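You operate a simulated robot arm through the tools that you are given. There is no shell and no other tool. Be economical: measure what you need, move in short steps, check, and stop when the job is done.

The job below is to be done with a simulated robot arm. You get a single attempt, and the scene is never put back.

## Task
Put things in order on the top of the dining table. At the end: the brown pawn stands where the cream balm pad stood; the black battery stands where the clear tall glass stood; the cream balm pad stands where the black battery stood; the clear tall glass is on the green coaster; whatever was shut is shut again. Leave all else as you found it, and nothing knocked over. Set down upright: tall glass.
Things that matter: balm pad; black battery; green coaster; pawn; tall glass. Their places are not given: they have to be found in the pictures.

The check looks at the end state, three seconds after you hand in, the way a careful person would. Anything else that was tipped, shoved, dropped, spilled or broken makes it a failure.

## Robot
A 7-joint arm with a two-finger parallel gripper, fixed in place. Base frame: the origin is at the foot of the arm, x ahead of it, y to its left, z up; the work surface is at about z = 0.74. Readings come in m, rad, newtons and seconds.
With the tool pointing down near the work surface it reaches from about 0.3 to 0.68 m from the base axis. Its first joint turns from -1.152 to 1.152 rad. Payload 1.57 kg.
The TCP is the grasp point between the finger pads, 0.03 m short of the fingertips. In the tool frame z runs along the fingers and y along their closing line. Largest opening 0.11 m; finger width 0.024, thickness 0.012; the body of the gripper, 0.048 by 0.112 m, starts 0.078 m behind the TCP.
Orientation is that of the tool frame in the base frame, as [roll, pitch, yaw] about the fixed x, y, z axes, in that order (R = Rz(yaw) Ry(pitch) Rx(roll)). With the fingers straight down and closing along the base's y, the tool's x points along the base's -x, its y along +y and its z along -z.

## Interface
- The arm moves only by the tool drive_tool. Its argument "commands" is a list of rows, each a list of 7 numbers: the shift along the base's x, y, z in units of 300 mm (1.0 is 300 mm), then the turn, a rotation vector about the base's x, y, z in units of 45 degrees (1.0 is 45 degrees), then the opening, from 0 (shut) to 1 (fully open). In form: [[tx, ty, tz, wx, wy, wz, grip], ...]. A call has 1 to 8 rows; each row is the pose to reach, as a shift and turn from the pose commanded when the call began. A call with a number of a shift or a turn outside -1 to 1 is refused whole. A row lasts 0.2 s, in which the tool goes at most 0.05 m and 0.15 rad; a call with a longer step from one row to the next is refused whole, and so is a gripper value outside its range. A pose out of reach is approached as far as the arm can. The call stops where the force on the tool passes 40 N (or 10 N more than at its start, if that is more) or the arm is blocked; 0.2 s more then pass. The fingers move at their own pace (about 0.108 m/s each) and stop on an object; they squeeze with about 36 N. The grip force told is the motor's: it shows also when the fingers shut on nothing. Time passes only in rows, and 0.2 s behind the last, so rows that repeat a pose let the fingers close. It gives the time, the measured TCP pose, the force on the tool (base axes), the opening and the grip force at its end, in the units of the frame above (readings bear some noise), with the torque about the TCP (base axes, N m) and any sound that the robot's microphone picked up.
- Cameras (640 x 400 px; columns grow to the right, rows downward): "scene" is fixed at [0.1575, -0.3871, 1.4054]; the picture's right is [0.84, -0.54, 0.00], its down [-0.31, -0.48, -0.82] and it looks along [0.44, 0.69, -0.58] (base axes); focal length 337 px, centre (320, 200). "wrist" rides on the gripper at [0.07, 0.016, -0.141] in the tool frame; the picture's right is [-0.23, 0.97, 0.00], its down [-0.85, -0.20, -0.48] and it looks along [-0.47, -0.11, 0.88] (tool axes); focal length 222 px, centre (320, 200).
- capture(camera): a new picture of that camera. No time passes.
- pixel_to_xyz(camera, pixels): for up to 12 pixels [column, row] of the newest picture of that camera ("zoom" is the newest enlarged one), the place [x, y, z] in the base frame of the surface seen there, good to about 0.002 m. No time passes.
- enlarge(camera, box): a new picture of the part [left, top, right, bottom] of that camera's present view, enlarged. No time passes.
- sign_off(): hands the job in; it is judged then, once.

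Work in short steps. Measure before you move; look again where a grasp or a placing could have gone wrong, and mend it. You have 80 turns and 46 pictures in all, those below and enlarged ones among them. Open the gripper and draw the arm clear of the work before you hand the job in, unless the task says otherwise; then end with one line.

The tools are called after "Call:" by a JSON object that holds its "op" and its "data". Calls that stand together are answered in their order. drive_tool: Moves the arm, as the interface text tells. Its arguments: {"type":"object","properties":{"commands":{"type":"array"}},"required":["commands"]} The other tools are called the same way: capture (camera) takes a picture; pixel_to_xyz (camera, pixels) gives the place of the surface under pixels of a picture; enlarge (camera, box) takes an enlarged picture of a part of a camera's view; sign_off () hands the job in.

At the start:

```text
clock: 0.0
tool_pos: [0.4658, 0.0196, 1.0747]
tool_rot: [-3.141, 0.0, -3.142]
force: [-0.2, 1.1, 0.3]
wrist_torque: [0.01, -0.01, -0.02]
gripper_width: 0.11
grasp_force: 0.1
```

scene: 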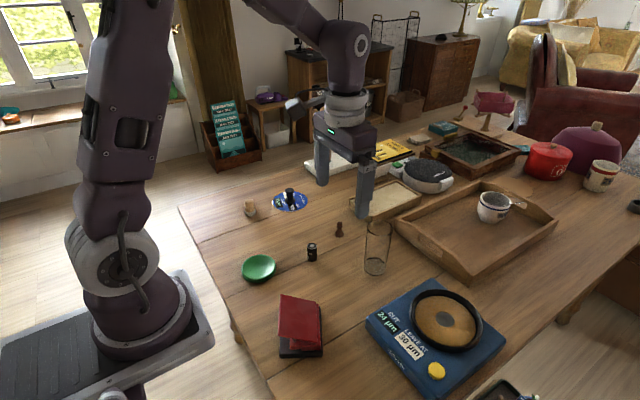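
wrist: 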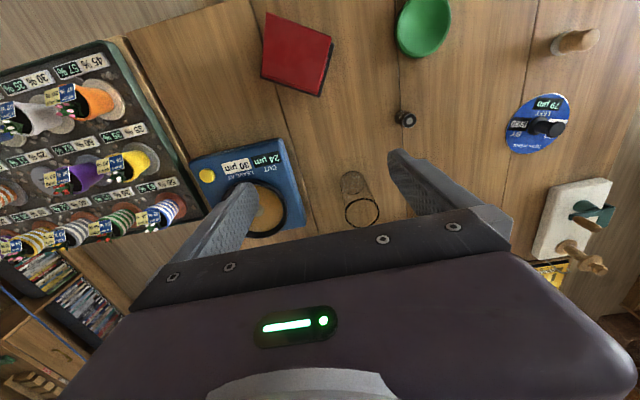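

The scene shows a green dish at (259,268), a small black item at (312,252), a brown pawn at (339,230), the glass at (377,250), and a red box at (300,325). I enlarge the middle to identify them.

Call:
{"op": "enlarge", "data": {"camera": "scene", "box": [220, 170, 420, 295]}}

Call:
{"op": "enlarge", "data": {"camera": "scene", "box": [220, 260, 540, 400]}}

```text
3.20 times, centred on (320, 232) of scene
```

zoom: 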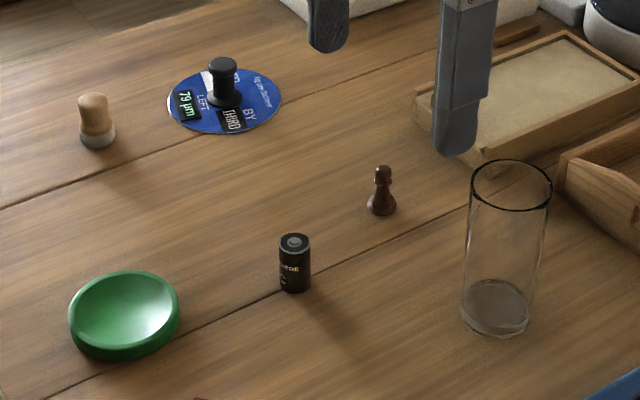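

```text
2.00 times, centred on (380, 330) of scene
```

zoom: 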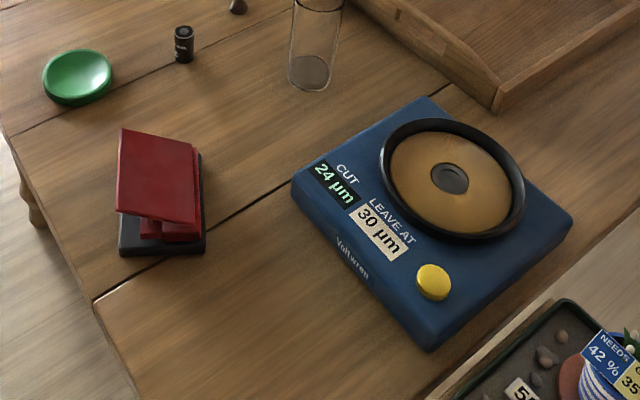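

The balm pad isn't clear yet, so I look closer at the items on the far side.

Call:
{"op": "enlarge", "data": {"camera": "scene", "box": [300, 100, 560, 262]}}

Call:
{"op": "enlarge", "data": {"camera": "wrist", "box": [380, 0, 640, 300]}}

Call:
{"op": "enlarge", "data": {"camera": "scene", "box": [225, 180, 315, 236]}}

```text
2.46 times, centred on (430, 181) of scene
```

zoom: 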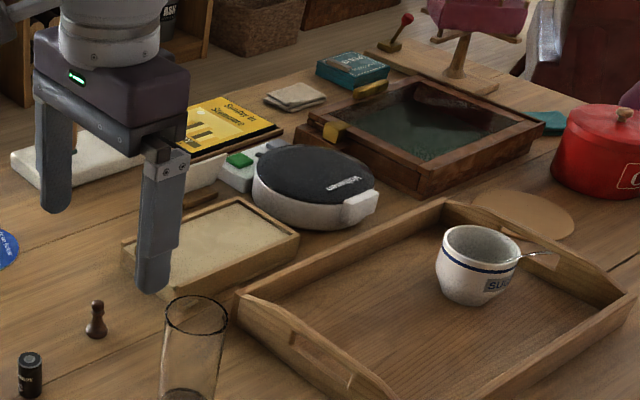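

```text
1.33 times, centred on (510, 150) of wrist
```

zoom: 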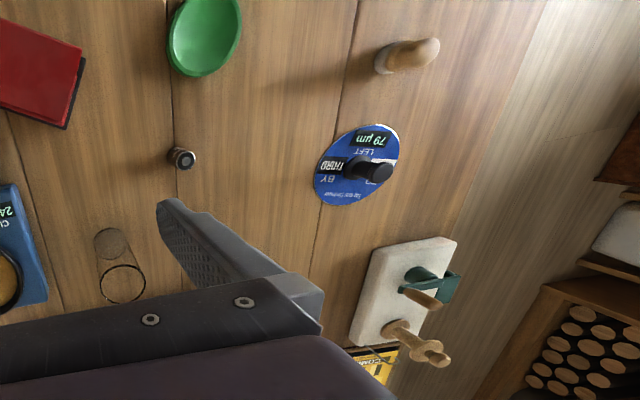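

```text
7.11 times, centred on (270, 208) of scene
```

zoom: 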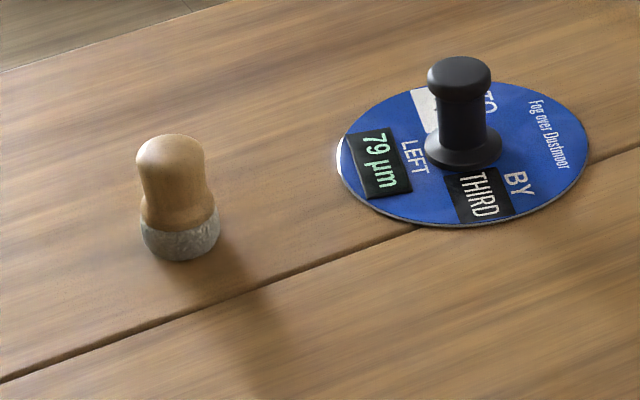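

I measure candidate positions to see which are within reach.

Call:
{"op": "capture", "data": {"camera": "scene"}}

Call:
{"op": "pixel_to_xyz", "data": {"camera": "scene", "pixels": [[419, 139], [250, 216], [312, 259], [339, 236], [375, 268], [259, 268], [300, 345], [428, 185], [395, 200], [445, 128], [290, 201], [330, 168]]}}

```text
38 pictures are left
```

scene: 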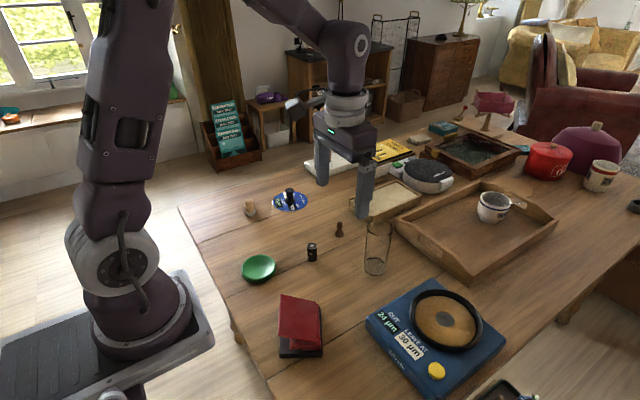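

```text
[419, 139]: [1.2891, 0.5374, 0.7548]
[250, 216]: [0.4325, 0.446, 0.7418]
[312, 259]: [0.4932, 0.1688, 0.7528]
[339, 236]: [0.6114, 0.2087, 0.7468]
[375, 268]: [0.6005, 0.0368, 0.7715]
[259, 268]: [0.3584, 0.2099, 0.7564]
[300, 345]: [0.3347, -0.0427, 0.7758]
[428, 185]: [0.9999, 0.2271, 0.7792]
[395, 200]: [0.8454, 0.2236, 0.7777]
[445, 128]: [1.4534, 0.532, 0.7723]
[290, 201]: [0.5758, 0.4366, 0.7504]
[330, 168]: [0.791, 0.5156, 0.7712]
```

The folded cloth is out of reach (r≈1.4); the reachable candidates are the wooden knob at (250,208) and something hidden at the red item. I enlarge both.

Call:
{"op": "enlarge", "data": {"camera": "wrist", "box": [230, 0, 360, 110]}}

Call:
{"op": "enlarge", "data": {"camera": "scene", "box": [260, 280, 350, 370]}}

Call:
{"op": "enlarge", "data": {"camera": "wrist", "box": [180, 120, 320, 245]}}

```text
3.64 times, centred on (295, 55) of wrist
```

zoom: 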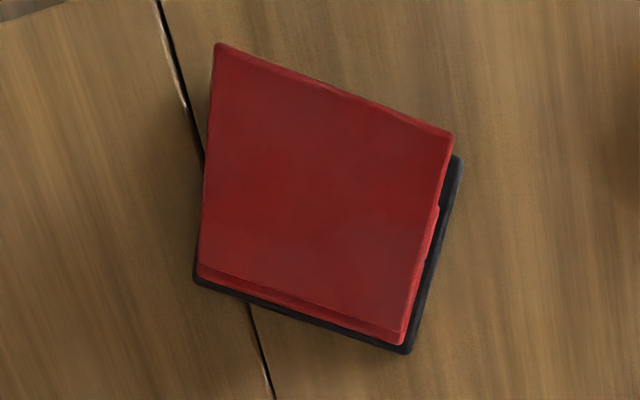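

```text
4.44 times, centred on (305, 325) of scene
```

zoom: 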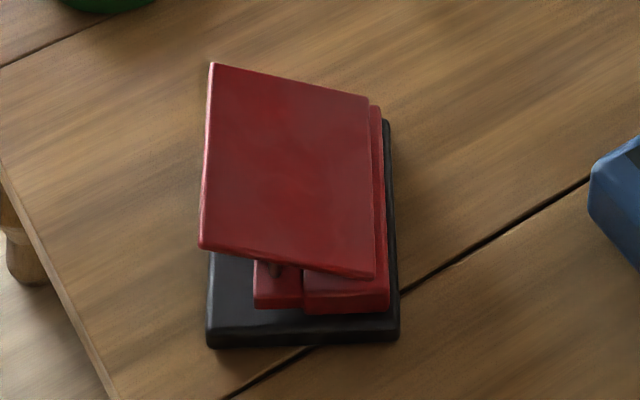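

```text
3.20 times, centred on (250, 182) of wrist
```

zoom: 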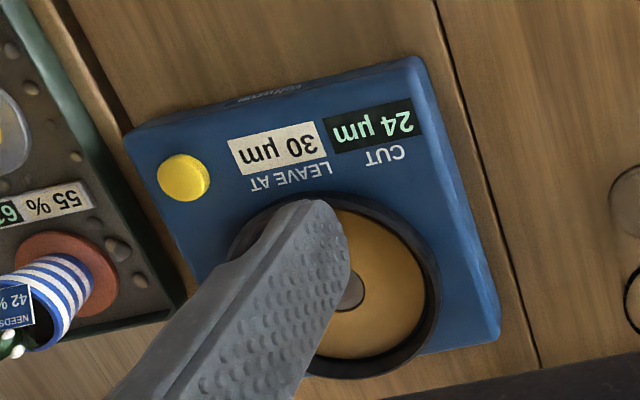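

The red item may conceal something and the knob needs a closer view. I move toward the knob first at a safe height.

Call:
{"op": "drive_tool", "data": {"commands": [[-0.05, 0.15, -0.03, 0, 0, 0, 1], [-0.1, 0.3, -0.06, 0, 0, 0, 1], [-0.15, 0.45, -0.09, 0, 0, 0, 1], [-0.2, 0.6, -0.12, 0, 0, 0, 1], [-0.25, 0.75, -0.15, 0, 0, 0, 1], [-0.28, 0.9, -0.18, 0, 0, 0, 1], [-0.3, 1.0, -0.2, 0, 0, 0, 1]]}}

Call:
{"op": "capture", "data": {"camera": "wrist"}}

Call:
{"op": "capture", "data": {"camera": "scene"}}

```text
clock: 1.6
tool_pos: [0.3757, 0.3191, 1.0156]
tool_rot: [3.141, 0.0, 3.141]
force: [0.1, 0.4, -0.1]
wrist_torque: [-0.02, 0.01, 0.0]
gripper_width: 0.1102
grasp_force: 0.0
```

```text
34 pictures are left
```

wrist: 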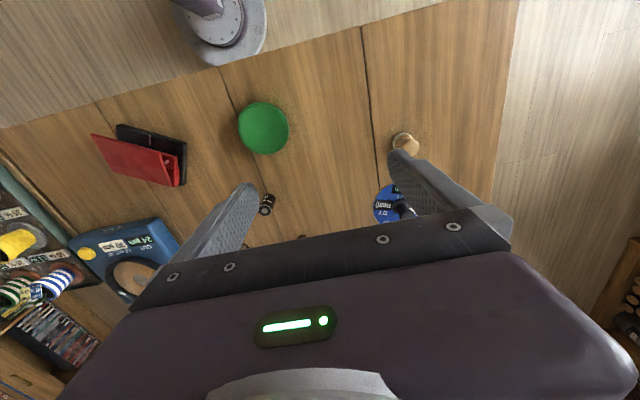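

```text
33 pictures are left
```

scene: 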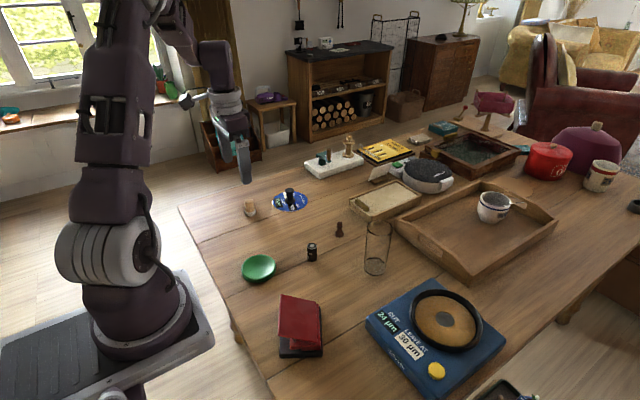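

Now I enlarge the red item and knob in this new wrist view.

Call:
{"op": "enlarge", "data": {"camera": "wrist", "box": [80, 110, 200, 200]}}

Call:
{"op": "enlarge", "data": {"camera": "wrist", "box": [360, 110, 450, 230]}}

```text
4.44 times, centred on (140, 155) of wrist
```

zoom: 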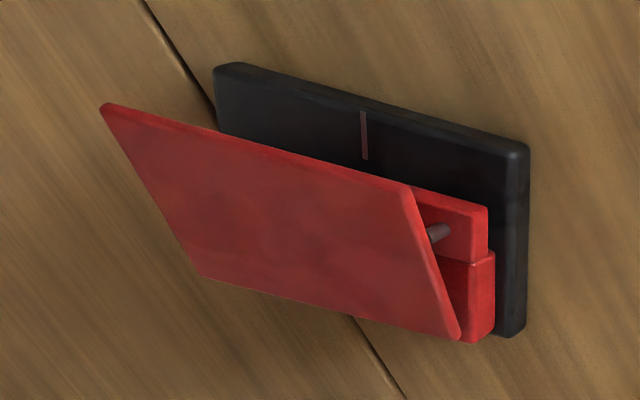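

```text
3.33 times, centred on (405, 170) of wrist
```

zoom: 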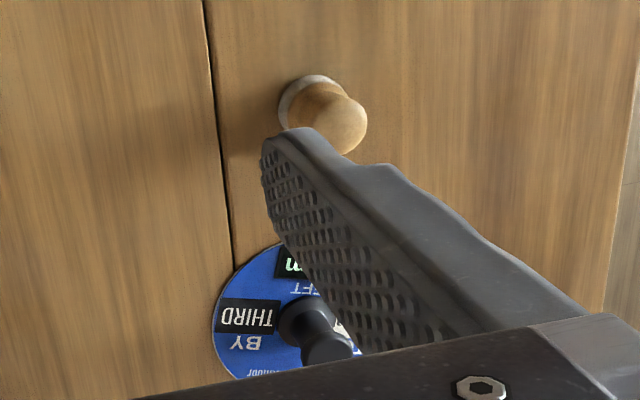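

The red item is just a hole punch, so the wooden knob with a pale pad at (250,208) is the balm pad. Now I measure the glass, battery, pawn, coaster and pad.

Call:
{"op": "enlarge", "data": {"camera": "scene", "box": [300, 205, 412, 285]}}

```text
5.00 times, centred on (356, 245) of scene
```

zoom: 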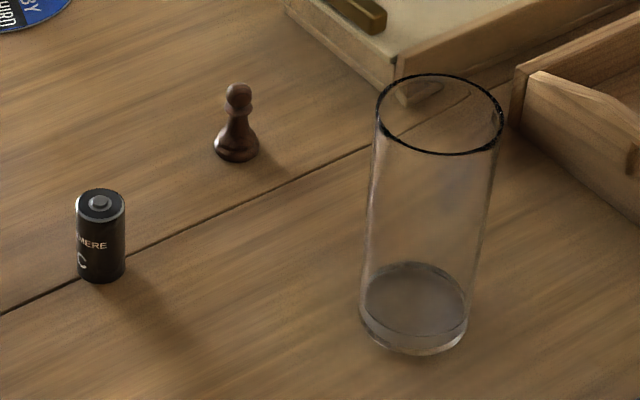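

Call:
{"op": "pixel_to_xyz", "data": {"camera": "zoom", "pixels": [[439, 74], [440, 154], [378, 115], [502, 118], [413, 353], [361, 315], [467, 325], [100, 202], [100, 283], [238, 86], [238, 158], [413, 300]]}}

Call:
{"op": "enlarge", "data": {"camera": "scene", "box": [230, 190, 342, 290]}}

```text
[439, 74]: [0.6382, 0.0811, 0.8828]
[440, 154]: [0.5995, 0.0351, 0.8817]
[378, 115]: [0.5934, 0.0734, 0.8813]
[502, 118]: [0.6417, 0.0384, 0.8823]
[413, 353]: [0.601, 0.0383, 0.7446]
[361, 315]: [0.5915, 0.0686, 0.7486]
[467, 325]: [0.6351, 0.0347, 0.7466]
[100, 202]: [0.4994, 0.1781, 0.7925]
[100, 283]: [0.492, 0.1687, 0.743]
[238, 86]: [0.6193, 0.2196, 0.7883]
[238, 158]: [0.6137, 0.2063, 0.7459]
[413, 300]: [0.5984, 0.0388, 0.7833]
```

```text
4.00 times, centred on (286, 240) of scene
```

zoom: 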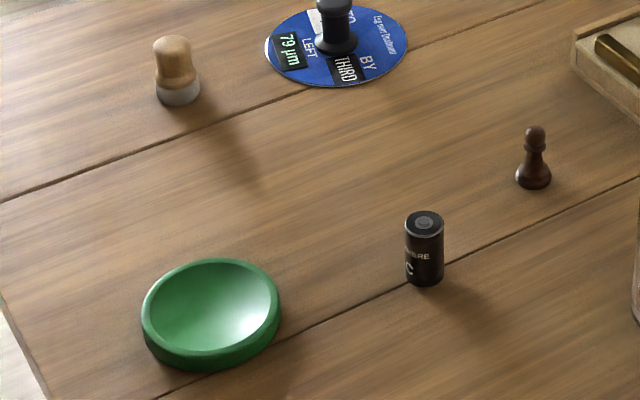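

Glass centre ≈(0.617,0.057), Ø0.06, height 0.142; battery ≈(0.499,0.178); pawn ≈(0.618,0.218). Now measure the coaster and pad.

Call:
{"op": "pixel_to_xyz", "data": {"camera": "zoom", "pixels": [[212, 258], [212, 352], [141, 310], [281, 295], [212, 305], [212, 369], [177, 38], [175, 60], [157, 90], [199, 90], [178, 104], [534, 128]]}}

```text
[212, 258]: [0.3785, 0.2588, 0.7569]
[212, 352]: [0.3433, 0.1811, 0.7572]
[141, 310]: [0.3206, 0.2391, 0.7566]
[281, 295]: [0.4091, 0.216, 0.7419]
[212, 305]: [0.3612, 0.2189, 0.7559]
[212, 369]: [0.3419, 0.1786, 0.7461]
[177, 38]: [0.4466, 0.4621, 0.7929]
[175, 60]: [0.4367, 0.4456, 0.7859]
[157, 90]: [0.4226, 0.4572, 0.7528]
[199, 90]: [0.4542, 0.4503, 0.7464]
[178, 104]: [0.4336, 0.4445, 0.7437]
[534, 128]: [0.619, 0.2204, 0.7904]
```

I go above the glass at (0.617, 0.057) with z≈1.01.

Call:
{"op": "drive_tool", "data": {"commands": [[0.1, -0.11, 0, 0, 0, 0, 1], [0.2, -0.22, 0, 0, 0, 0, 1], [0.3, -0.33, 0, 0, 0, 0, 1], [0.4, -0.44, 0, 0, 0, 0, 1], [0.5, -0.55, 0, 0, 0, 0, 1], [0.6, -0.66, 0, 0, 0, 0, 1], [0.7, -0.77, 0, 0, 0, 0, 1], [0.804, -0.875, 0, 0, 0, 0, 1]]}}

Call:
{"op": "capture", "data": {"camera": "wrist"}}

```text
clock: 3.4
tool_pos: [0.6158, 0.0556, 1.0155]
tool_rot: [3.14, -0.001, 3.141]
force: [-0.4, 0.0, -0.3]
wrist_torque: [-0.01, -0.02, -0.04]
gripper_width: 0.11
grasp_force: 0.1
```

```text
28 pictures are left
```

wrist: 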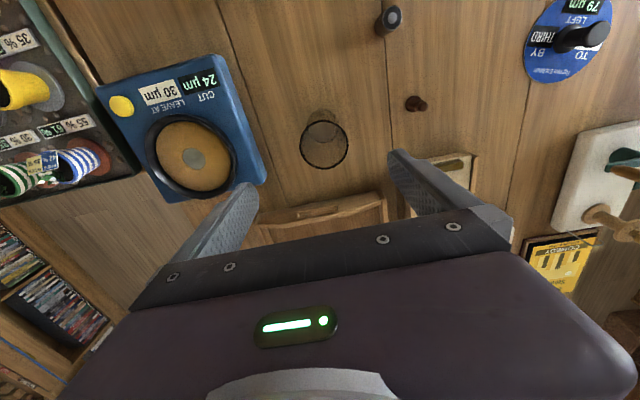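

The glass at (323,145) lies between the fingers' lines. I descend to z≈0.826.

Call:
{"op": "drive_tool", "data": {"commands": [[0.003, 0.004, -0.15, 0, 0, 0, 1], [0.003, 0.004, -0.3, 0, 0, 0, 1], [0.003, 0.004, -0.42, 0, 0, 0, 1], [0.003, 0.004, -0.52, 0, 0, 0, 1], [0.003, 0.004, -0.6, 0, 0, 0, 1], [0.003, 0.004, -0.63, 0, 0, 0, 1]]}}

Call:
{"op": "capture", "data": {"camera": "wrist"}}

Call:
{"op": "enlarge", "data": {"camera": "scene", "box": [320, 165, 440, 285]}}

```text
clock: 4.8
tool_pos: [0.6189, 0.057, 0.8251]
tool_rot: [3.141, 0.0, 3.14]
force: [0.0, -0.1, 0.2]
wrist_torque: [-0.01, -0.01, 0.01]
gripper_width: 0.11
grasp_force: 0.0
```

```text
27 pictures are left
```

wrist: 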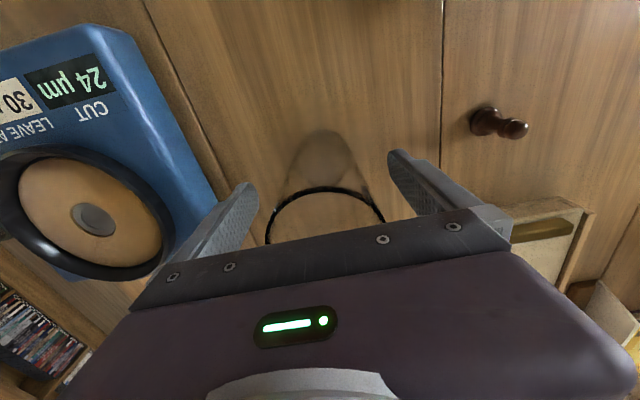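

```text
3.33 times, centred on (380, 225) of scene
```

zoom: 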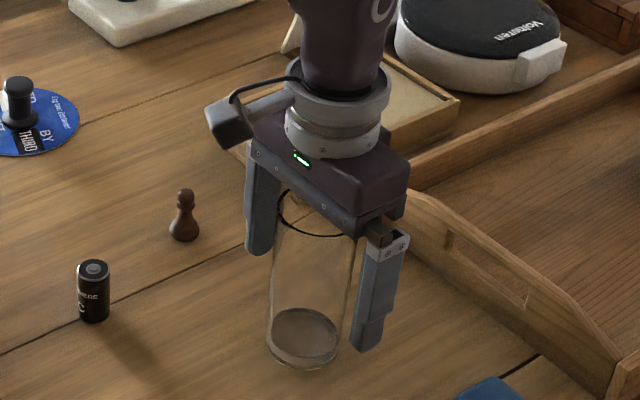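

The glass stands between the pads and below the gripper body. I close on it.

Call:
{"op": "drive_tool", "data": {"commands": [[0, 0, 0, 0, 0, 0, 0.7], [0, 0, 0, 0, 0, 0, 0.5], [0, 0, 0, 0, 0, 0, 0.4], [0, 0, 0, 0, 0, 0, 0.4]]}}

```text
clock: 5.8
tool_pos: [0.6182, 0.057, 0.8259]
tool_rot: [3.141, -0.001, -3.142]
force: [0.4, 1.2, 0.8]
wrist_torque: [0.01, -0.06, 0.05]
gripper_width: 0.0616
grasp_force: 36.7
```

It is held at 0.0616 m. I lift 0.12 m and begin the move toward the coaster.

Call:
{"op": "drive_tool", "data": {"commands": [[0, 0, 0.08, 0, 0, 0, 0.4], [0, 0, 0.2, 0, 0, 0, 0.4], [0, 0, 0.32, 0, 0, 0, 0.4], [0, 0, 0.4, 0, 0, 0, 0.4], [-0.1, 0.063, 0.4, 0, 0, 0, 0.4], [-0.2, 0.127, 0.4, 0, 0, 0, 0.4], [-0.3, 0.19, 0.4, 0, 0, 0, 0.4], [-0.4, 0.253, 0.4, 0, 0, 0, 0.4]]}}

Call:
{"op": "drive_tool", "data": {"commands": [[-0.1, 0.063, 0, 0, 0, 0, 0.4], [-0.2, 0.127, 0, 0, 0, 0, 0.4], [-0.3, 0.19, 0, 0, 0, 0, 0.4], [-0.4, 0.253, 0, 0, 0, 0, 0.4], [-0.457, 0.29, 0, 0, 0, 0, 0.4], [-0.457, 0.29, 0, 0, 0, 0, 0.4]]}}

Call:
{"op": "capture", "data": {"camera": "scene"}}

```text
clock: 7.6
tool_pos: [0.4978, 0.1334, 0.9457]
tool_rot: [3.141, 0.0, 3.14]
force: [-0.4, 0.4, -2.2]
wrist_torque: [-0.04, 0.0, -0.01]
gripper_width: 0.0611
grasp_force: 35.9
```

```text
clock: 9.0
tool_pos: [0.3608, 0.2187, 0.9468]
tool_rot: [3.142, -0.001, -3.141]
force: [0.8, 0.3, -2.8]
wrist_torque: [-0.01, 0.0, -0.01]
gripper_width: 0.0611
grasp_force: 36.1
```

```text
25 pictures are left
```

scene: 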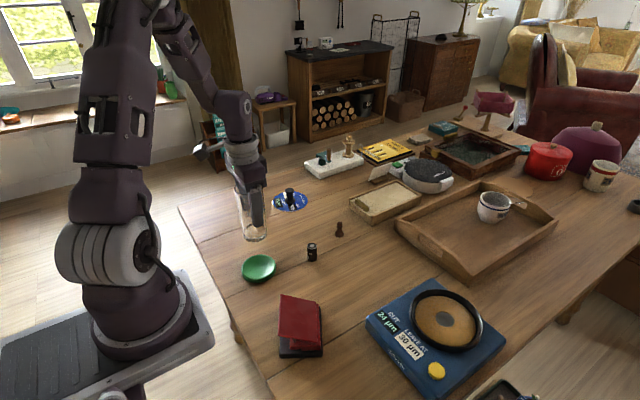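

The glass hangs over the coaster. I descend to just above contact, with fine rows at the end.

Call:
{"op": "drive_tool", "data": {"commands": [[0, 0.002, -0.1, 0, 0, 0, 0.4], [0, 0.002, -0.2, 0, 0, 0, 0.4], [0, 0.002, -0.28, 0, 0, 0, 0.4], [0, 0.002, -0.32, 0, 0, 0, 0.4], [0, 0.002, -0.335, 0, 0, 0, 0.4], [0, 0.002, -0.343, 0, 0, 0, 0.4]]}}

Call:
{"op": "enlarge", "data": {"camera": "scene", "box": [210, 200, 310, 300]}}

```text
clock: 10.4
tool_pos: [0.362, 0.2209, 0.8424]
tool_rot: [-3.141, 0.0, 3.138]
force: [-0.6, 0.1, -2.8]
wrist_torque: [0.01, 0.0, 0.02]
gripper_width: 0.0615
grasp_force: 36.1
```

```text
4.00 times, centred on (260, 250) of scene
```

zoom: 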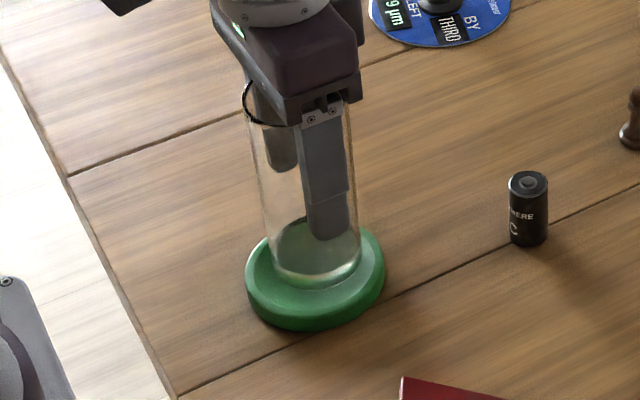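

The glass is centred over the coaster with no contact yet (force still −2.8). I lower in 1.5 mm steps until I feel contact.

Call:
{"op": "drive_tool", "data": {"commands": [[0, 0, -0.005, 0, 0, 0, 0.4], [0, 0, -0.01, 0, 0, 0, 0.4]]}}

Call:
{"op": "drive_tool", "data": {"commands": [[0, 0, -0.005, 0, 0, 0, 0.4], [0, 0, -0.01, 0, 0, 0, 0.4]]}}

```text
clock: 11.0
tool_pos: [0.3617, 0.221, 0.8407]
tool_rot: [-3.142, 0.0, -3.141]
force: [-1.4, -1.6, 9.4]
wrist_torque: [-0.23, -0.09, -0.02]
gripper_width: 0.0611
grasp_force: 35.7
```

```text
clock: 11.6
tool_pos: [0.3614, 0.2205, 0.8385]
tool_rot: [3.14, 0.003, 3.139]
force: [0.6, 2.0, 25.1]
wrist_torque: [0.05, -0.11, 0.07]
gripper_width: 0.0612
grasp_force: 36.0
```

Contact confirmed (+25 N). I ease up a bit and release.

Call:
{"op": "drive_tool", "data": {"commands": [[0, 0, 0.008, 0, 0, 0, 0.4], [0, 0, 0.008, 0, 0, 0, 0.6], [0, 0, 0.008, 0, 0, 0, 0.8], [0, 0, 0.008, 0, 0, 0, 1], [0, 0, 0.008, 0, 0, 0, 1]]}}

Call:
{"op": "enlarge", "data": {"camera": "scene", "box": [210, 200, 310, 300]}}

```text
clock: 12.8
tool_pos: [0.3608, 0.2206, 0.8385]
tool_rot: [3.141, 0.0, -3.14]
force: [0.6, -0.3, 0.0]
wrist_torque: [-0.01, -0.01, 0.01]
gripper_width: 0.11
grasp_force: 0.1
```

```text
4.00 times, centred on (260, 250) of scene
```

zoom: 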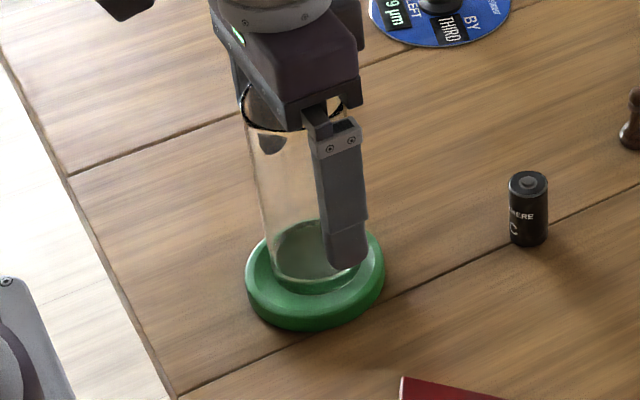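

The glass stands upright on the coaster. I rise and move above the battery at (0.499, 0.178).

Call:
{"op": "drive_tool", "data": {"commands": [[0, 0, 0.12, 0, 0, 0, 1], [0, 0, 0.28, 0, 0, 0, 1], [0, 0, 0.42, 0, 0, 0, 1], [0, 0, 0.5, 0, 0, 0, 1], [0.12, -0.036, 0.5, 0, 0, 0, 1], [0.24, -0.072, 0.5, 0, 0, 0, 1], [0.36, -0.11, 0.5, 0, 0, 0, 1], [0.46, -0.142, 0.5, 0, 0, 0, 1]]}}

Call:
{"op": "capture", "data": {"camera": "wrist"}}

Call:
{"op": "capture", "data": {"camera": "scene"}}

```text
clock: 14.6
tool_pos: [0.4999, 0.1777, 0.9905]
tool_rot: [-3.141, 0.0, -3.14]
force: [0.2, 0.3, -0.9]
wrist_torque: [0.0, 0.02, -0.01]
gripper_width: 0.1099
grasp_force: 0.1
```

```text
22 pictures are left
```

wrist: 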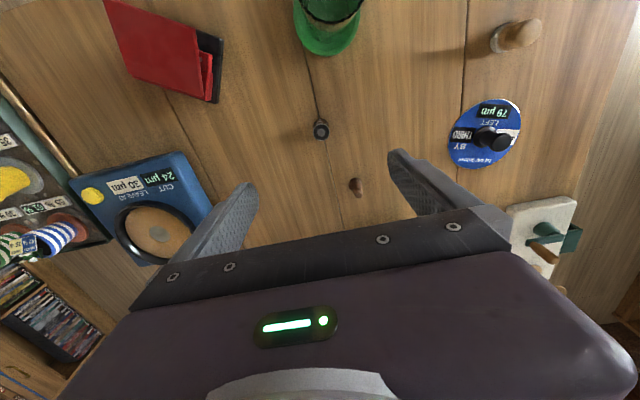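

```text
21 pictures are left
```

scene: 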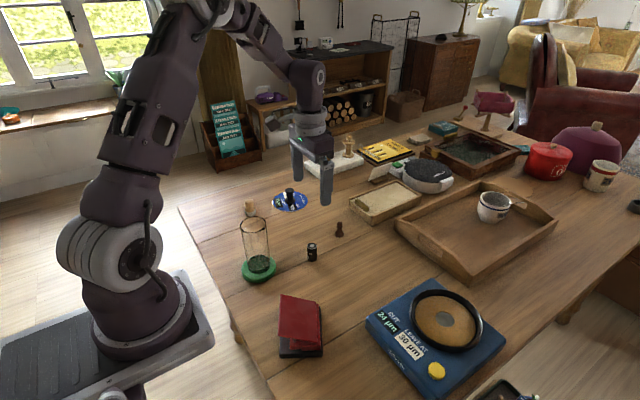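

The battery (321,130) is lined up with the finger midline. I descend to z≈0.78 and close on it.

Call:
{"op": "drive_tool", "data": {"commands": [[0, 0, -0.15, 0, 0, 0, 1], [0, 0, -0.3, 0, 0, 0, 1], [0, 0, -0.45, 0, 0, 0, 1], [0, 0, -0.58, 0, 0, 0, 1], [0, 0, -0.66, 0, 0, 0, 1], [0, 0, -0.702, 0, 0, 0, 1]]}}

Call:
{"op": "drive_tool", "data": {"commands": [[0, 0, 0, 0, 0, 0, 0.7], [0, 0, 0, 0, 0, 0, 0.4], [0, 0, 0, 0, 0, 0, 0.15], [0, 0, 0, 0, 0, 0, 0.1], [0, 0, 0, 0, 0, 0, 0.1]]}}

Call:
{"op": "enlarge", "data": {"camera": "scene", "box": [260, 190, 370, 290]}}

```text
clock: 16.0
tool_pos: [0.5005, 0.1783, 0.7789]
tool_rot: [3.141, 0.0, -3.141]
force: [-0.7, 0.3, 0.0]
wrist_torque: [0.02, 0.0, -0.03]
gripper_width: 0.1099
grasp_force: 0.0
```

```text
clock: 17.2
tool_pos: [0.4998, 0.1786, 0.7785]
tool_rot: [3.142, 0.001, -3.141]
force: [0.4, 1.4, 3.9]
wrist_torque: [0.04, 0.0, 0.01]
gripper_width: 0.0248
grasp_force: 35.9
```

```text
4.00 times, centred on (315, 240) of scene
```

zoom: 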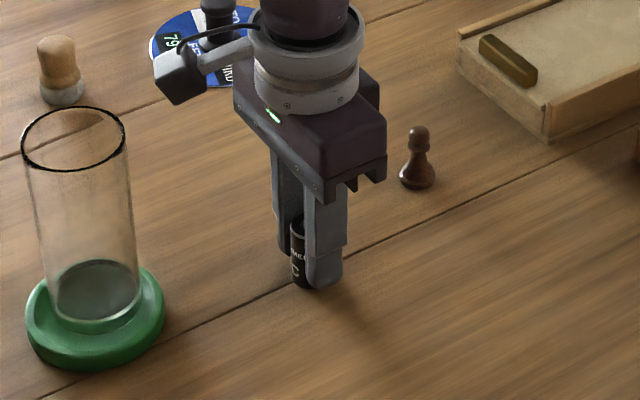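

Battery held (0.0248 m). I lift 0.08 m and carry it over the glass's old place (0.617, 0.058).

Call:
{"op": "drive_tool", "data": {"commands": [[0, 0, 0.1, 0, 0, 0, 0.1], [0, 0, 0.25, 0, 0, 0, 0.1], [0.1, -0.1, 0.27, 0, 0, 0, 0.1], [0.2, -0.2, 0.27, 0, 0, 0, 0.1], [0.3, -0.3, 0.27, 0, 0, 0, 0.1], [0.39, -0.402, 0.27, 0, 0, 0, 0.1], [0.39, -0.402, 0.15, 0, 0, 0, 0.1], [0.39, -0.402, 0.05, 0, 0, 0, 0.1]]}}

Call:
{"op": "drive_tool", "data": {"commands": [[0, 0, -0.02, 0, 0, 0, 0.1], [0, 0, -0.035, 0, 0, 0, 0.1], [0, 0, -0.044, 0, 0, 0, 0.1], [0, 0, -0.048, 0, 0, 0, 0.1]]}}

Call:
{"op": "enlarge", "data": {"camera": "scene", "box": [320, 190, 430, 290]}}

```text
clock: 19.0
tool_pos: [0.6172, 0.0585, 0.792]
tool_rot: [3.141, 0.0, -3.141]
force: [0.1, 0.5, -0.3]
wrist_torque: [0.01, -0.04, 0.04]
gripper_width: 0.0248
grasp_force: 35.4
```

```text
clock: 20.0
tool_pos: [0.615, 0.0579, 0.7792]
tool_rot: [-3.141, 0.001, 3.141]
force: [0.1, -0.4, -0.4]
wrist_torque: [0.0, 0.0, 0.03]
gripper_width: 0.025
grasp_force: 35.8
```

```text
4.00 times, centred on (375, 240) of scene
```

zoom: 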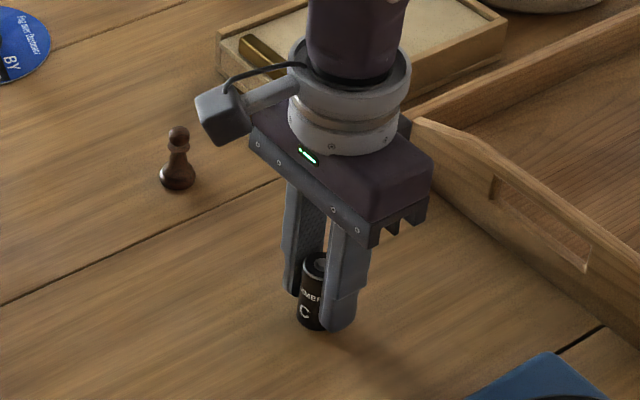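

Nearly at the table; I lower another millimetre and open partially.

Call:
{"op": "drive_tool", "data": {"commands": [[0, 0, -0.004, 0, 0, 0, 0.1], [0, 0, -0.004, 0, 0, 0, 0.1]]}}

Call:
{"op": "drive_tool", "data": {"commands": [[0, 0, 0, 0, 0, 0, 0.3], [0, 0, 0, 0, 0, 0, 0.5], [0, 0, 0, 0, 0, 0, 0.6], [0, 0, 0.1, 0, 0, 0, 0.6], [0, 0, 0.25, 0, 0, 0, 0.6], [0, 0, 0.4, 0, 0, 0, 0.6], [0, 0, 0.55, 0, 0, 0, 0.8], [0, 0, 0.67, 0, 0, 0, 1]]}}

Call:
{"op": "capture", "data": {"camera": "scene"}}

Call:
{"op": "pixel_to_xyz", "data": {"camera": "scene", "pixels": [[250, 210], [375, 258], [378, 264]]}}

```text
clock: 20.6
tool_pos: [0.6158, 0.0564, 0.7773]
tool_rot: [-3.14, 0.002, 3.139]
force: [-5.0, 0.1, 20.9]
wrist_torque: [0.01, 0.14, -0.01]
gripper_width: 0.0247
grasp_force: 36.3
```

```text
clock: 22.4
tool_pos: [0.6156, 0.059, 0.979]
tool_rot: [3.141, -0.001, 3.141]
force: [-0.1, 0.4, 0.0]
wrist_torque: [0.0, 0.02, 0.0]
gripper_width: 0.11
grasp_force: 0.1
```

```text
18 pictures are left
```

scene: 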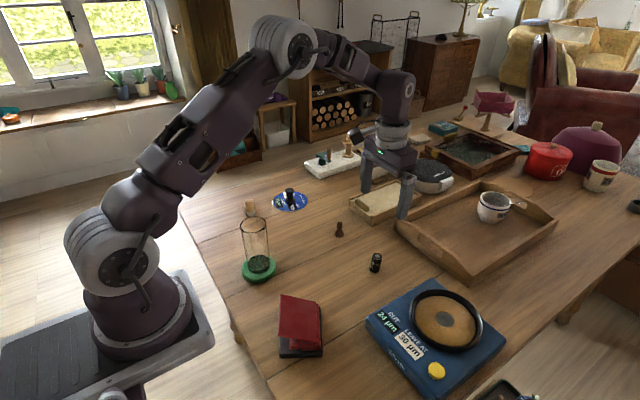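

```text
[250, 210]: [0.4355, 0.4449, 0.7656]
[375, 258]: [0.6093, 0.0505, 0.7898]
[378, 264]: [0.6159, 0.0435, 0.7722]
```

The battery stands in the glass's place. Next I move above the pad at (0.439, 0.458).

Call:
{"op": "drive_tool", "data": {"commands": [[-0.06, 0.135, 0.03, 0, 0, 0, 1], [-0.12, 0.27, 0.03, 0, 0, 0, 1], [-0.18, 0.405, 0.03, 0, 0, 0, 1], [-0.24, 0.54, 0.03, 0, 0, 0, 1], [-0.295, 0.67, 0.03, 0, 0, 0, 1]]}}

Call:
{"op": "drive_tool", "data": {"commands": [[-0.06, 0.135, 0, 0, 0, 0, 1], [-0.12, 0.27, 0, 0, 0, 0, 1], [-0.18, 0.405, 0, 0, 0, 0, 1], [-0.24, 0.54, 0, 0, 0, 0, 1], [-0.294, 0.662, 0, 0, 0, 0, 1]]}}

Call:
{"op": "capture", "data": {"camera": "wrist"}}

Call:
{"op": "pixel_to_xyz", "data": {"camera": "wrist", "pixels": [[320, 130]]}}

```text
clock: 23.6
tool_pos: [0.5277, 0.2598, 0.9886]
tool_rot: [-3.14, 0.0, 3.139]
force: [0.7, 0.5, 0.2]
wrist_torque: [-0.05, -0.03, -0.01]
gripper_width: 0.11
grasp_force: 0.0
```

```text
clock: 24.8
tool_pos: [0.4401, 0.4586, 0.9879]
tool_rot: [-3.141, -0.001, 3.14]
force: [-0.2, 0.1, 0.8]
wrist_torque: [-0.04, -0.01, 0.02]
gripper_width: 0.1101
grasp_force: 0.1
```

```text
17 pictures are left
```

wrist: 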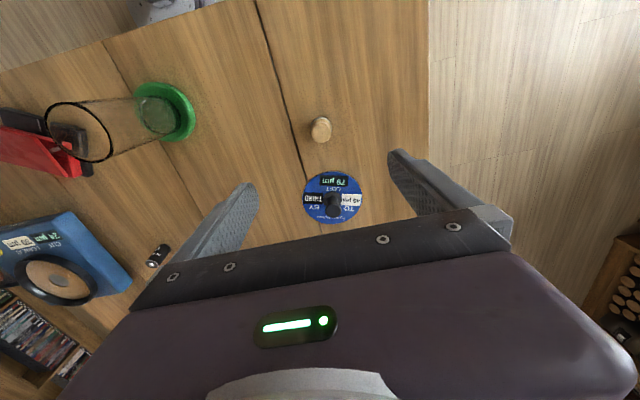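

```text
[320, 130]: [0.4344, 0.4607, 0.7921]
```

The pad (320,130) sits on the finger midline. I descend to z≈0.778 and close.

Call:
{"op": "drive_tool", "data": {"commands": [[-0.007, 0.003, -0.15, 0, 0, 0, 1], [-0.007, 0.003, -0.3, 0, 0, 0, 1], [-0.007, 0.003, -0.45, 0, 0, 0, 1], [-0.007, 0.003, -0.58, 0, 0, 0, 1], [-0.007, 0.003, -0.66, 0, 0, 0, 1], [-0.007, 0.003, -0.7, 0, 0, 0, 1]]}}

Call:
{"op": "drive_tool", "data": {"commands": [[0, 0, 0, 0, 0, 0, 0.7], [0, 0, 0, 0, 0, 0, 0.4], [0, 0, 0, 0, 0, 0, 0.15], [0, 0, 0, 0, 0, 0, 0.1], [0, 0, 0, 0, 0, 0, 0.1]]}}

Call:
{"op": "enlarge", "data": {"camera": "scene", "box": [200, 140, 310, 240]}}

```text
clock: 26.2
tool_pos: [0.4378, 0.4567, 0.7788]
tool_rot: [3.141, 0.0, 3.141]
force: [0.5, -0.9, -0.9]
wrist_torque: [0.0, -0.01, 0.0]
gripper_width: 0.11
grasp_force: 0.1
```

```text
clock: 27.4
tool_pos: [0.4375, 0.4576, 0.7785]
tool_rot: [-3.141, -0.002, -3.14]
force: [0.3, -0.1, 1.5]
wrist_torque: [-0.01, 0.02, -0.01]
gripper_width: 0.032
grasp_force: 36.2
```

```text
4.00 times, centred on (255, 190) of scene
```

zoom: 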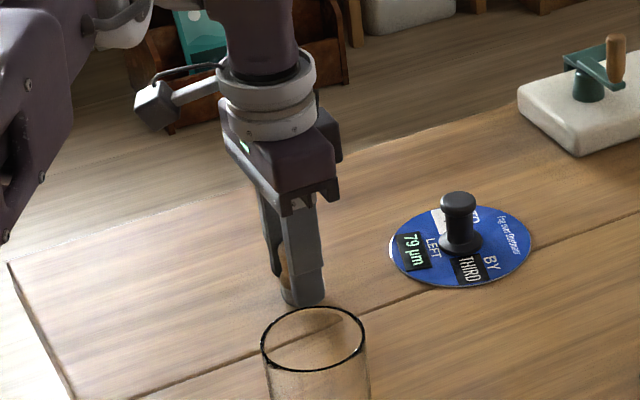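

Pad held (0.032 m). I lift and carry it toward the battery's old place (0.4995, 0.178).

Call:
{"op": "drive_tool", "data": {"commands": [[0, 0, 0.1, 0, 0, 0, 0.1], [0, 0, 0.25, 0, 0, 0, 0.1], [0.035, -0.15, 0.3, 0, 0, 0, 0.1], [0.07, -0.3, 0.3, 0, 0, 0, 0.1], [0.104, -0.45, 0.3, 0, 0, 0, 0.1], [0.138, -0.6, 0.3, 0, 0, 0, 0.1], [0.173, -0.75, 0.3, 0, 0, 0, 0.1], [0.207, -0.9, 0.3, 0, 0, 0, 0.1]]}}

Call:
{"op": "drive_tool", "data": {"commands": [[0, -0.033, 0, 0, 0, 0, 0.1], [0, -0.033, -0.1, 0, 0, 0, 0.1], [0, -0.033, -0.2, 0, 0, 0, 0.1], [0, -0.033, -0.27, 0, 0, 0, 0.1], [0, -0.033, -0.29, 0, 0, 0, 0.1], [0, -0.033, -0.298, 0, 0, 0, 0.1]]}}

```text
clock: 29.2
tool_pos: [0.5001, 0.1879, 0.8684]
tool_rot: [-3.141, -0.002, 3.141]
force: [0.2, -0.8, -1.0]
wrist_torque: [-0.01, -0.05, 0.0]
gripper_width: 0.0326
grasp_force: 36.0
```

```text
clock: 30.6
tool_pos: [0.4992, 0.177, 0.7783]
tool_rot: [3.141, -0.001, -3.141]
force: [0.0, 0.8, 0.2]
wrist_torque: [0.02, 0.0, -0.01]
gripper_width: 0.0327
grasp_force: 36.0
```

At pickup height over the battery's place; I lower one more millimetre, then open and rise.

Call:
{"op": "drive_tool", "data": {"commands": [[0, 0, -0.004, 0, 0, 0, 0.1], [0, 0, -0.004, 0, 0, 0, 0.1]]}}

Call:
{"op": "drive_tool", "data": {"commands": [[0, 0, 0, 0, 0, 0, 0.3], [0, 0, 0, 0, 0, 0, 0.5], [0, 0, 0, 0, 0, 0, 0.7], [0, 0, 0.1, 0, 0, 0, 0.7], [0, 0, 0.25, 0, 0, 0, 0.7], [0, 0, 0.4, 0, 0, 0, 0.7], [0, 0, 0.55, 0, 0, 0, 0.8], [0, 0, 0.67, 0, 0, 0, 1]]}}

Call:
{"op": "capture", "data": {"camera": "scene"}}

Call:
{"op": "pixel_to_xyz", "data": {"camera": "scene", "pixels": [[313, 246], [312, 258], [339, 224]]}}

```text
clock: 31.2
tool_pos: [0.5003, 0.1782, 0.7784]
tool_rot: [-3.141, 0.002, 3.14]
force: [-2.8, -1.8, 19.6]
wrist_torque: [-0.08, 0.03, -0.04]
gripper_width: 0.0328
grasp_force: 36.1
```

```text
clock: 33.0
tool_pos: [0.4989, 0.1787, 0.9774]
tool_rot: [-3.141, 0.0, 3.141]
force: [-0.1, 0.5, 0.2]
wrist_torque: [0.0, 0.01, 0.02]
gripper_width: 0.1099
grasp_force: 0.1
```

```text
15 pictures are left
```

scene: 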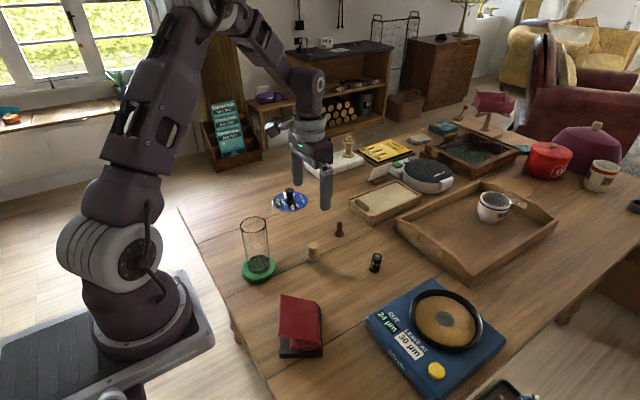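

```text
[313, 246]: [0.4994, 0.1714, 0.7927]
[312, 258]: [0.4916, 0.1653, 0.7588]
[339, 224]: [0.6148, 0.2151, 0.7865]
```

The pad stands at the battery's old place. Now above the pawn at (0.619, 0.218).

Call:
{"op": "drive_tool", "data": {"commands": [[0.13, 0.04, 0, 0, 0, 0, 1], [0.26, 0.08, 0, 0, 0, 0, 1], [0.4, 0.131, 0, 0, 0, 0, 1], [0.4, 0.131, -0.1, 0, 0, 0, 1], [0.4, 0.131, -0.2, 0, 0, 0, 1]]}}

Call:
{"op": "capture", "data": {"camera": "wrist"}}

Call:
{"op": "enlarge", "data": {"camera": "scene", "box": [300, 160, 430, 280]}}

```text
clock: 34.2
tool_pos: [0.6187, 0.2175, 0.9199]
tool_rot: [-3.142, -0.001, 3.141]
force: [0.2, -0.2, 0.9]
wrist_torque: [-0.02, 0.03, -0.01]
gripper_width: 0.1098
grasp_force: 0.1
```

```text
14 pictures are left
```

wrist: 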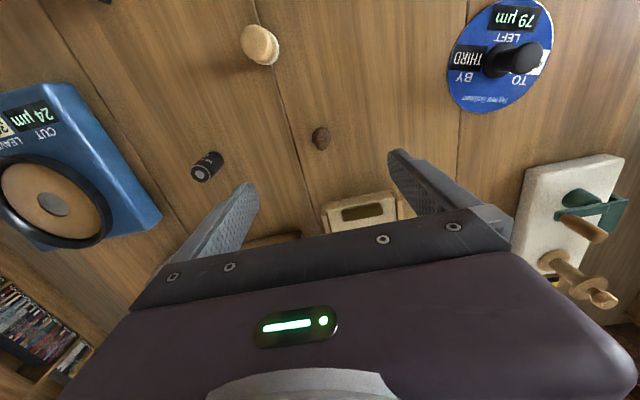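

```text
3.33 times, centred on (365, 220) of scene
```

zoom: 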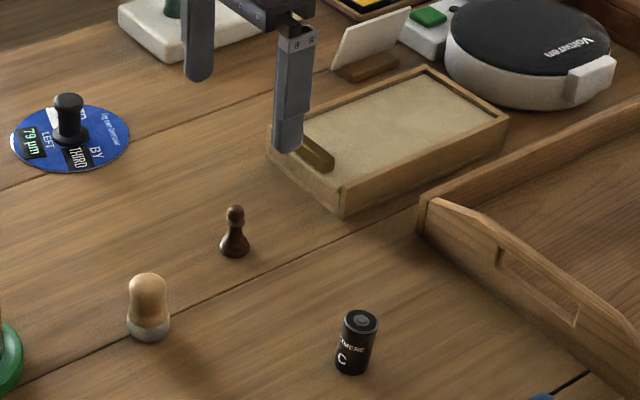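

The pawn (320,138) is on the midline; I check the near tray edge and pawn coordinates before descending.

Call:
{"op": "pixel_to_xyz", "data": {"camera": "wrist", "pixels": [[321, 145], [320, 131], [325, 208], [360, 195], [395, 193]]}}

```text
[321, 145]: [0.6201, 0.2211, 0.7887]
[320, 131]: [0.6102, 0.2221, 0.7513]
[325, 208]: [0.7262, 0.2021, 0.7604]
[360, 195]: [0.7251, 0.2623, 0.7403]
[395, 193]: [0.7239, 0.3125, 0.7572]
```

Clearance is ample (tray at x≥0.72). I descend to z≈0.777 and close on the pawn.

Call:
{"op": "drive_tool", "data": {"commands": [[0.002, 0.008, -0.15, 0, 0, 0, 1], [0.002, 0.008, -0.3, 0, 0, 0, 1], [0.002, 0.008, -0.4, 0, 0, 0, 1], [0.002, 0.008, -0.45, 0, 0, 0, 1], [0.002, 0.008, -0.472, 0, 0, 0, 1]]}}

Call:
{"op": "drive_tool", "data": {"commands": [[0, 0, 0, 0, 0, 0, 0.7], [0, 0, 0, 0, 0, 0, 0.4], [0, 0, 0, 0, 0, 0, 0.15], [0, 0, 0, 0, 0, 0, 0.05], [0, 0, 0, 0, 0, 0, 0.05]]}}

Call:
{"op": "enlarge", "data": {"camera": "scene", "box": [290, 170, 400, 270]}}

```text
clock: 35.4
tool_pos: [0.6193, 0.2202, 0.7768]
tool_rot: [3.141, 0.001, 3.141]
force: [0.1, 0.4, -0.6]
wrist_torque: [0.02, 0.02, -0.02]
gripper_width: 0.1101
grasp_force: 0.1
```

```text
clock: 36.6
tool_pos: [0.619, 0.22, 0.7774]
tool_rot: [-3.14, 0.001, 3.14]
force: [-0.1, 0.3, -0.9]
wrist_torque: [-0.01, 0.01, -0.01]
gripper_width: 0.0212
grasp_force: 34.6
```

```text
4.00 times, centred on (345, 220) of scene
```

zoom: 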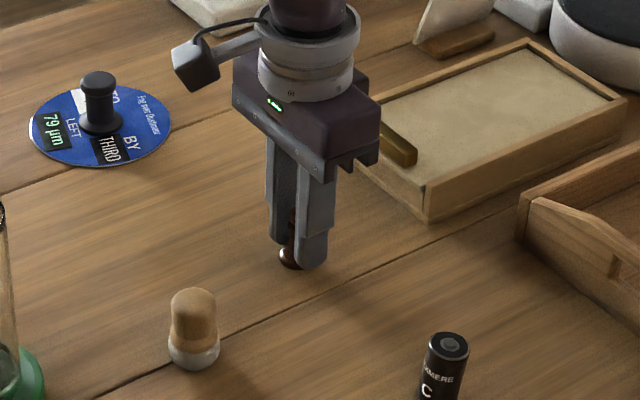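

Pawn held (0.021 m). I lift it 0.1 m and carry it to the pad's old place (0.438, 0.459).

Call:
{"op": "drive_tool", "data": {"commands": [[0, 0, 0.1, 0, 0, 0, 0.05], [0, 0, 0.22, 0, 0, 0, 0.05], [0, 0, 0.33, 0, 0, 0, 0.05], [-0.09, 0.119, 0.33, 0, 0, 0, 0.05], [-0.18, 0.238, 0.33, 0, 0, 0, 0.05], [-0.27, 0.357, 0.33, 0, 0, 0, 0.05], [-0.36, 0.476, 0.33, 0, 0, 0, 0.05], [-0.45, 0.595, 0.33, 0, 0, 0, 0.05]]}}

Call:
{"op": "drive_tool", "data": {"commands": [[-0.09, 0.119, 0, 0, 0, 0, 0.05], [-0.153, 0.202, 0, 0, 0, 0, 0.05], [-0.153, 0.202, -0.1, 0, 0, 0, 0.05], [-0.153, 0.202, -0.2, 0, 0, 0, 0.05], [-0.153, 0.202, -0.28, 0, 0, 0, 0.05], [-0.153, 0.202, -0.315, 0, 0, 0, 0.05], [-0.153, 0.202, -0.325, 0, 0, 0, 0.05]]}}

Call:
{"op": "enlarge", "data": {"camera": "scene", "box": [200, 140, 310, 240]}}

```text
clock: 38.4
tool_pos: [0.4847, 0.3987, 0.877]
tool_rot: [-3.141, -0.001, 3.139]
force: [-1.0, 0.9, 0.4]
wrist_torque: [0.01, -0.05, 0.01]
gripper_width: 0.021
grasp_force: 34.1
```

```text
clock: 40.0
tool_pos: [0.4383, 0.4589, 0.7778]
tool_rot: [-3.142, 0.001, -3.141]
force: [0.5, 0.7, -0.2]
wrist_torque: [0.03, -0.01, 0.03]
gripper_width: 0.0204
grasp_force: 34.2
```

```text
4.00 times, centred on (255, 190) of scene
```

zoom: 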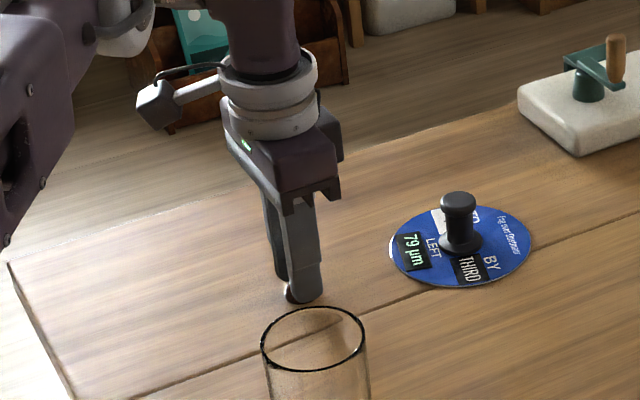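

The width shrank slightly, so I lower gently and watch for contact.

Call:
{"op": "drive_tool", "data": {"commands": [[0, 0, -0.004, 0, 0, 0, 0.05], [0, 0, -0.008, 0, 0, 0, 0.05]]}}

Call:
{"op": "enlarge", "data": {"camera": "wrist", "box": [220, 90, 420, 230]}}

```text
clock: 40.6
tool_pos: [0.4386, 0.4594, 0.7776]
tool_rot: [3.141, 0.001, 3.14]
force: [-5.8, -3.6, 22.3]
wrist_torque: [-0.14, 0.2, -0.04]
gripper_width: 0.0204
grasp_force: 34.3
```

```text
2.86 times, centred on (320, 160) of wrist
```

zoom: 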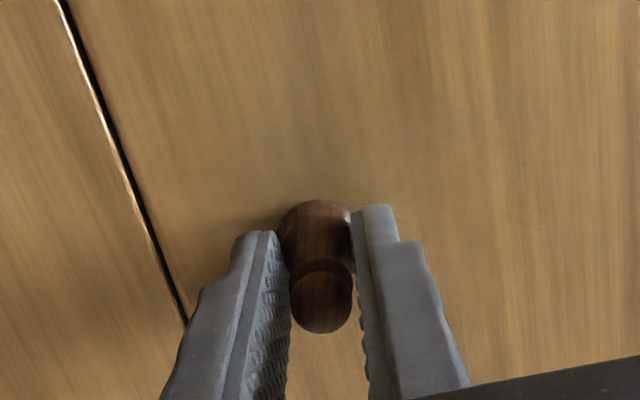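

The pawn is upright between the pads and in contact with the table (+22 N). I open slowly and rise.

Call:
{"op": "drive_tool", "data": {"commands": [[0, 0, 0.004, 0, 0, 0, 0.2], [0, 0, 0.004, 0, 0, 0, 0.4], [0, 0, 0.004, 0, 0, 0, 0.7], [0, 0, 0.1, 0, 0, 0, 0.8], [0, 0, 0.25, 0, 0, 0, 0.8], [0, 0, 0.4, 0, 0, 0, 0.8], [0, 0, 0.55, 0, 0, 0, 1], [0, 0, 0.7, 0, 0, 0, 1]]}}

Call:
{"op": "capture", "data": {"camera": "wrist"}}

Call:
{"op": "enlarge", "data": {"camera": "scene", "box": [220, 180, 400, 300]}}

```text
clock: 42.4
tool_pos: [0.4398, 0.4584, 0.9871]
tool_rot: [-3.141, 0.002, 3.14]
force: [0.1, -0.7, 0.2]
wrist_torque: [0.0, 0.0, -0.03]
gripper_width: 0.1098
grasp_force: 0.0
```

```text
9 pictures are left
```

wrist: 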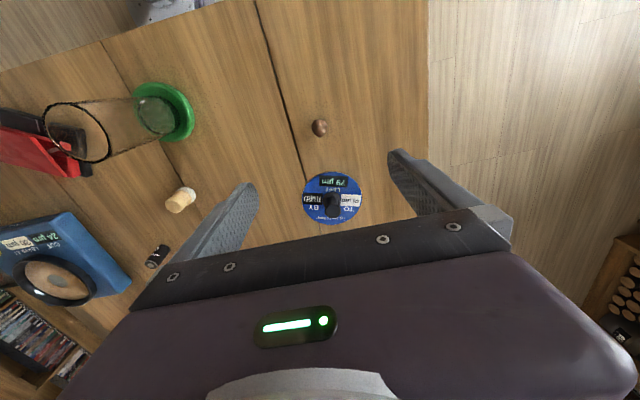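

```text
3.33 times, centred on (310, 240) of scene
```

zoom: 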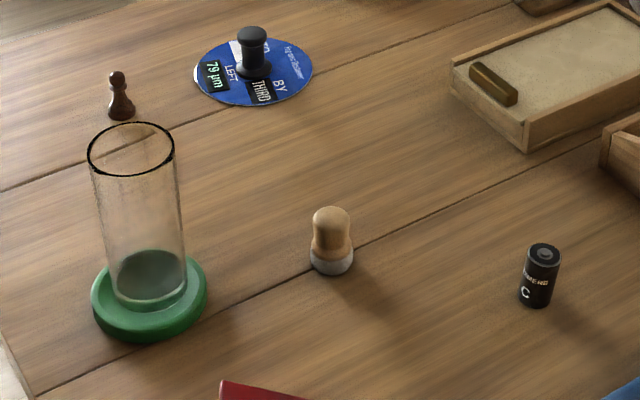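

All four items stand upright in their target places. I raise the arm clear and then hand in.

Call:
{"op": "drive_tool", "data": {"commands": [[0, -0.1, 0.1, 0, 0, 0, 1], [0, -0.2, 0.2, 0, 0, 0, 1], [0, -0.3, 0.28, 0, 0, 0, 1]]}}

Call:
{"op": "capture", "data": {"camera": "scene"}}

```text
clock: 43.2
tool_pos: [0.4392, 0.3678, 1.0703]
tool_rot: [3.141, 0.001, 3.141]
force: [-0.5, 0.5, 0.4]
wrist_torque: [0.0, 0.01, -0.01]
gripper_width: 0.1103
grasp_force: 0.0
```

```text
7 pictures are left
```

scene: 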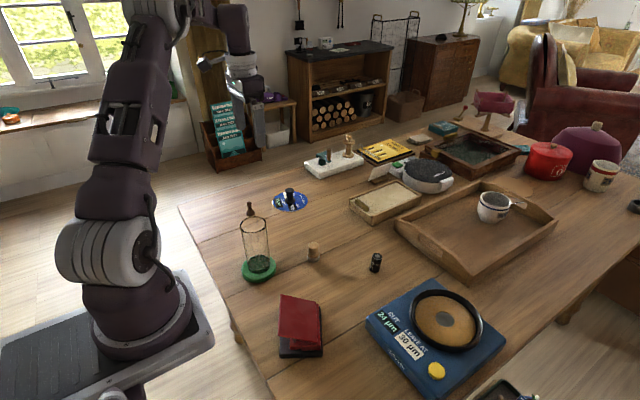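

The final picture shows everything in place and the arm clear, so I hand in.

Call:
{"op": "sign_off", "data": {}}

```text
The job is handed in.
```

I handed the job in with the glass upright on the green coaster, the battery where the glass stood, the balm pad where the battery stood and the pawn where the pad stood. I took the wooden knob with the pale base to be the balm pad. Nothing had to be opened, and the last picture shows nothing else moved or knocked over.
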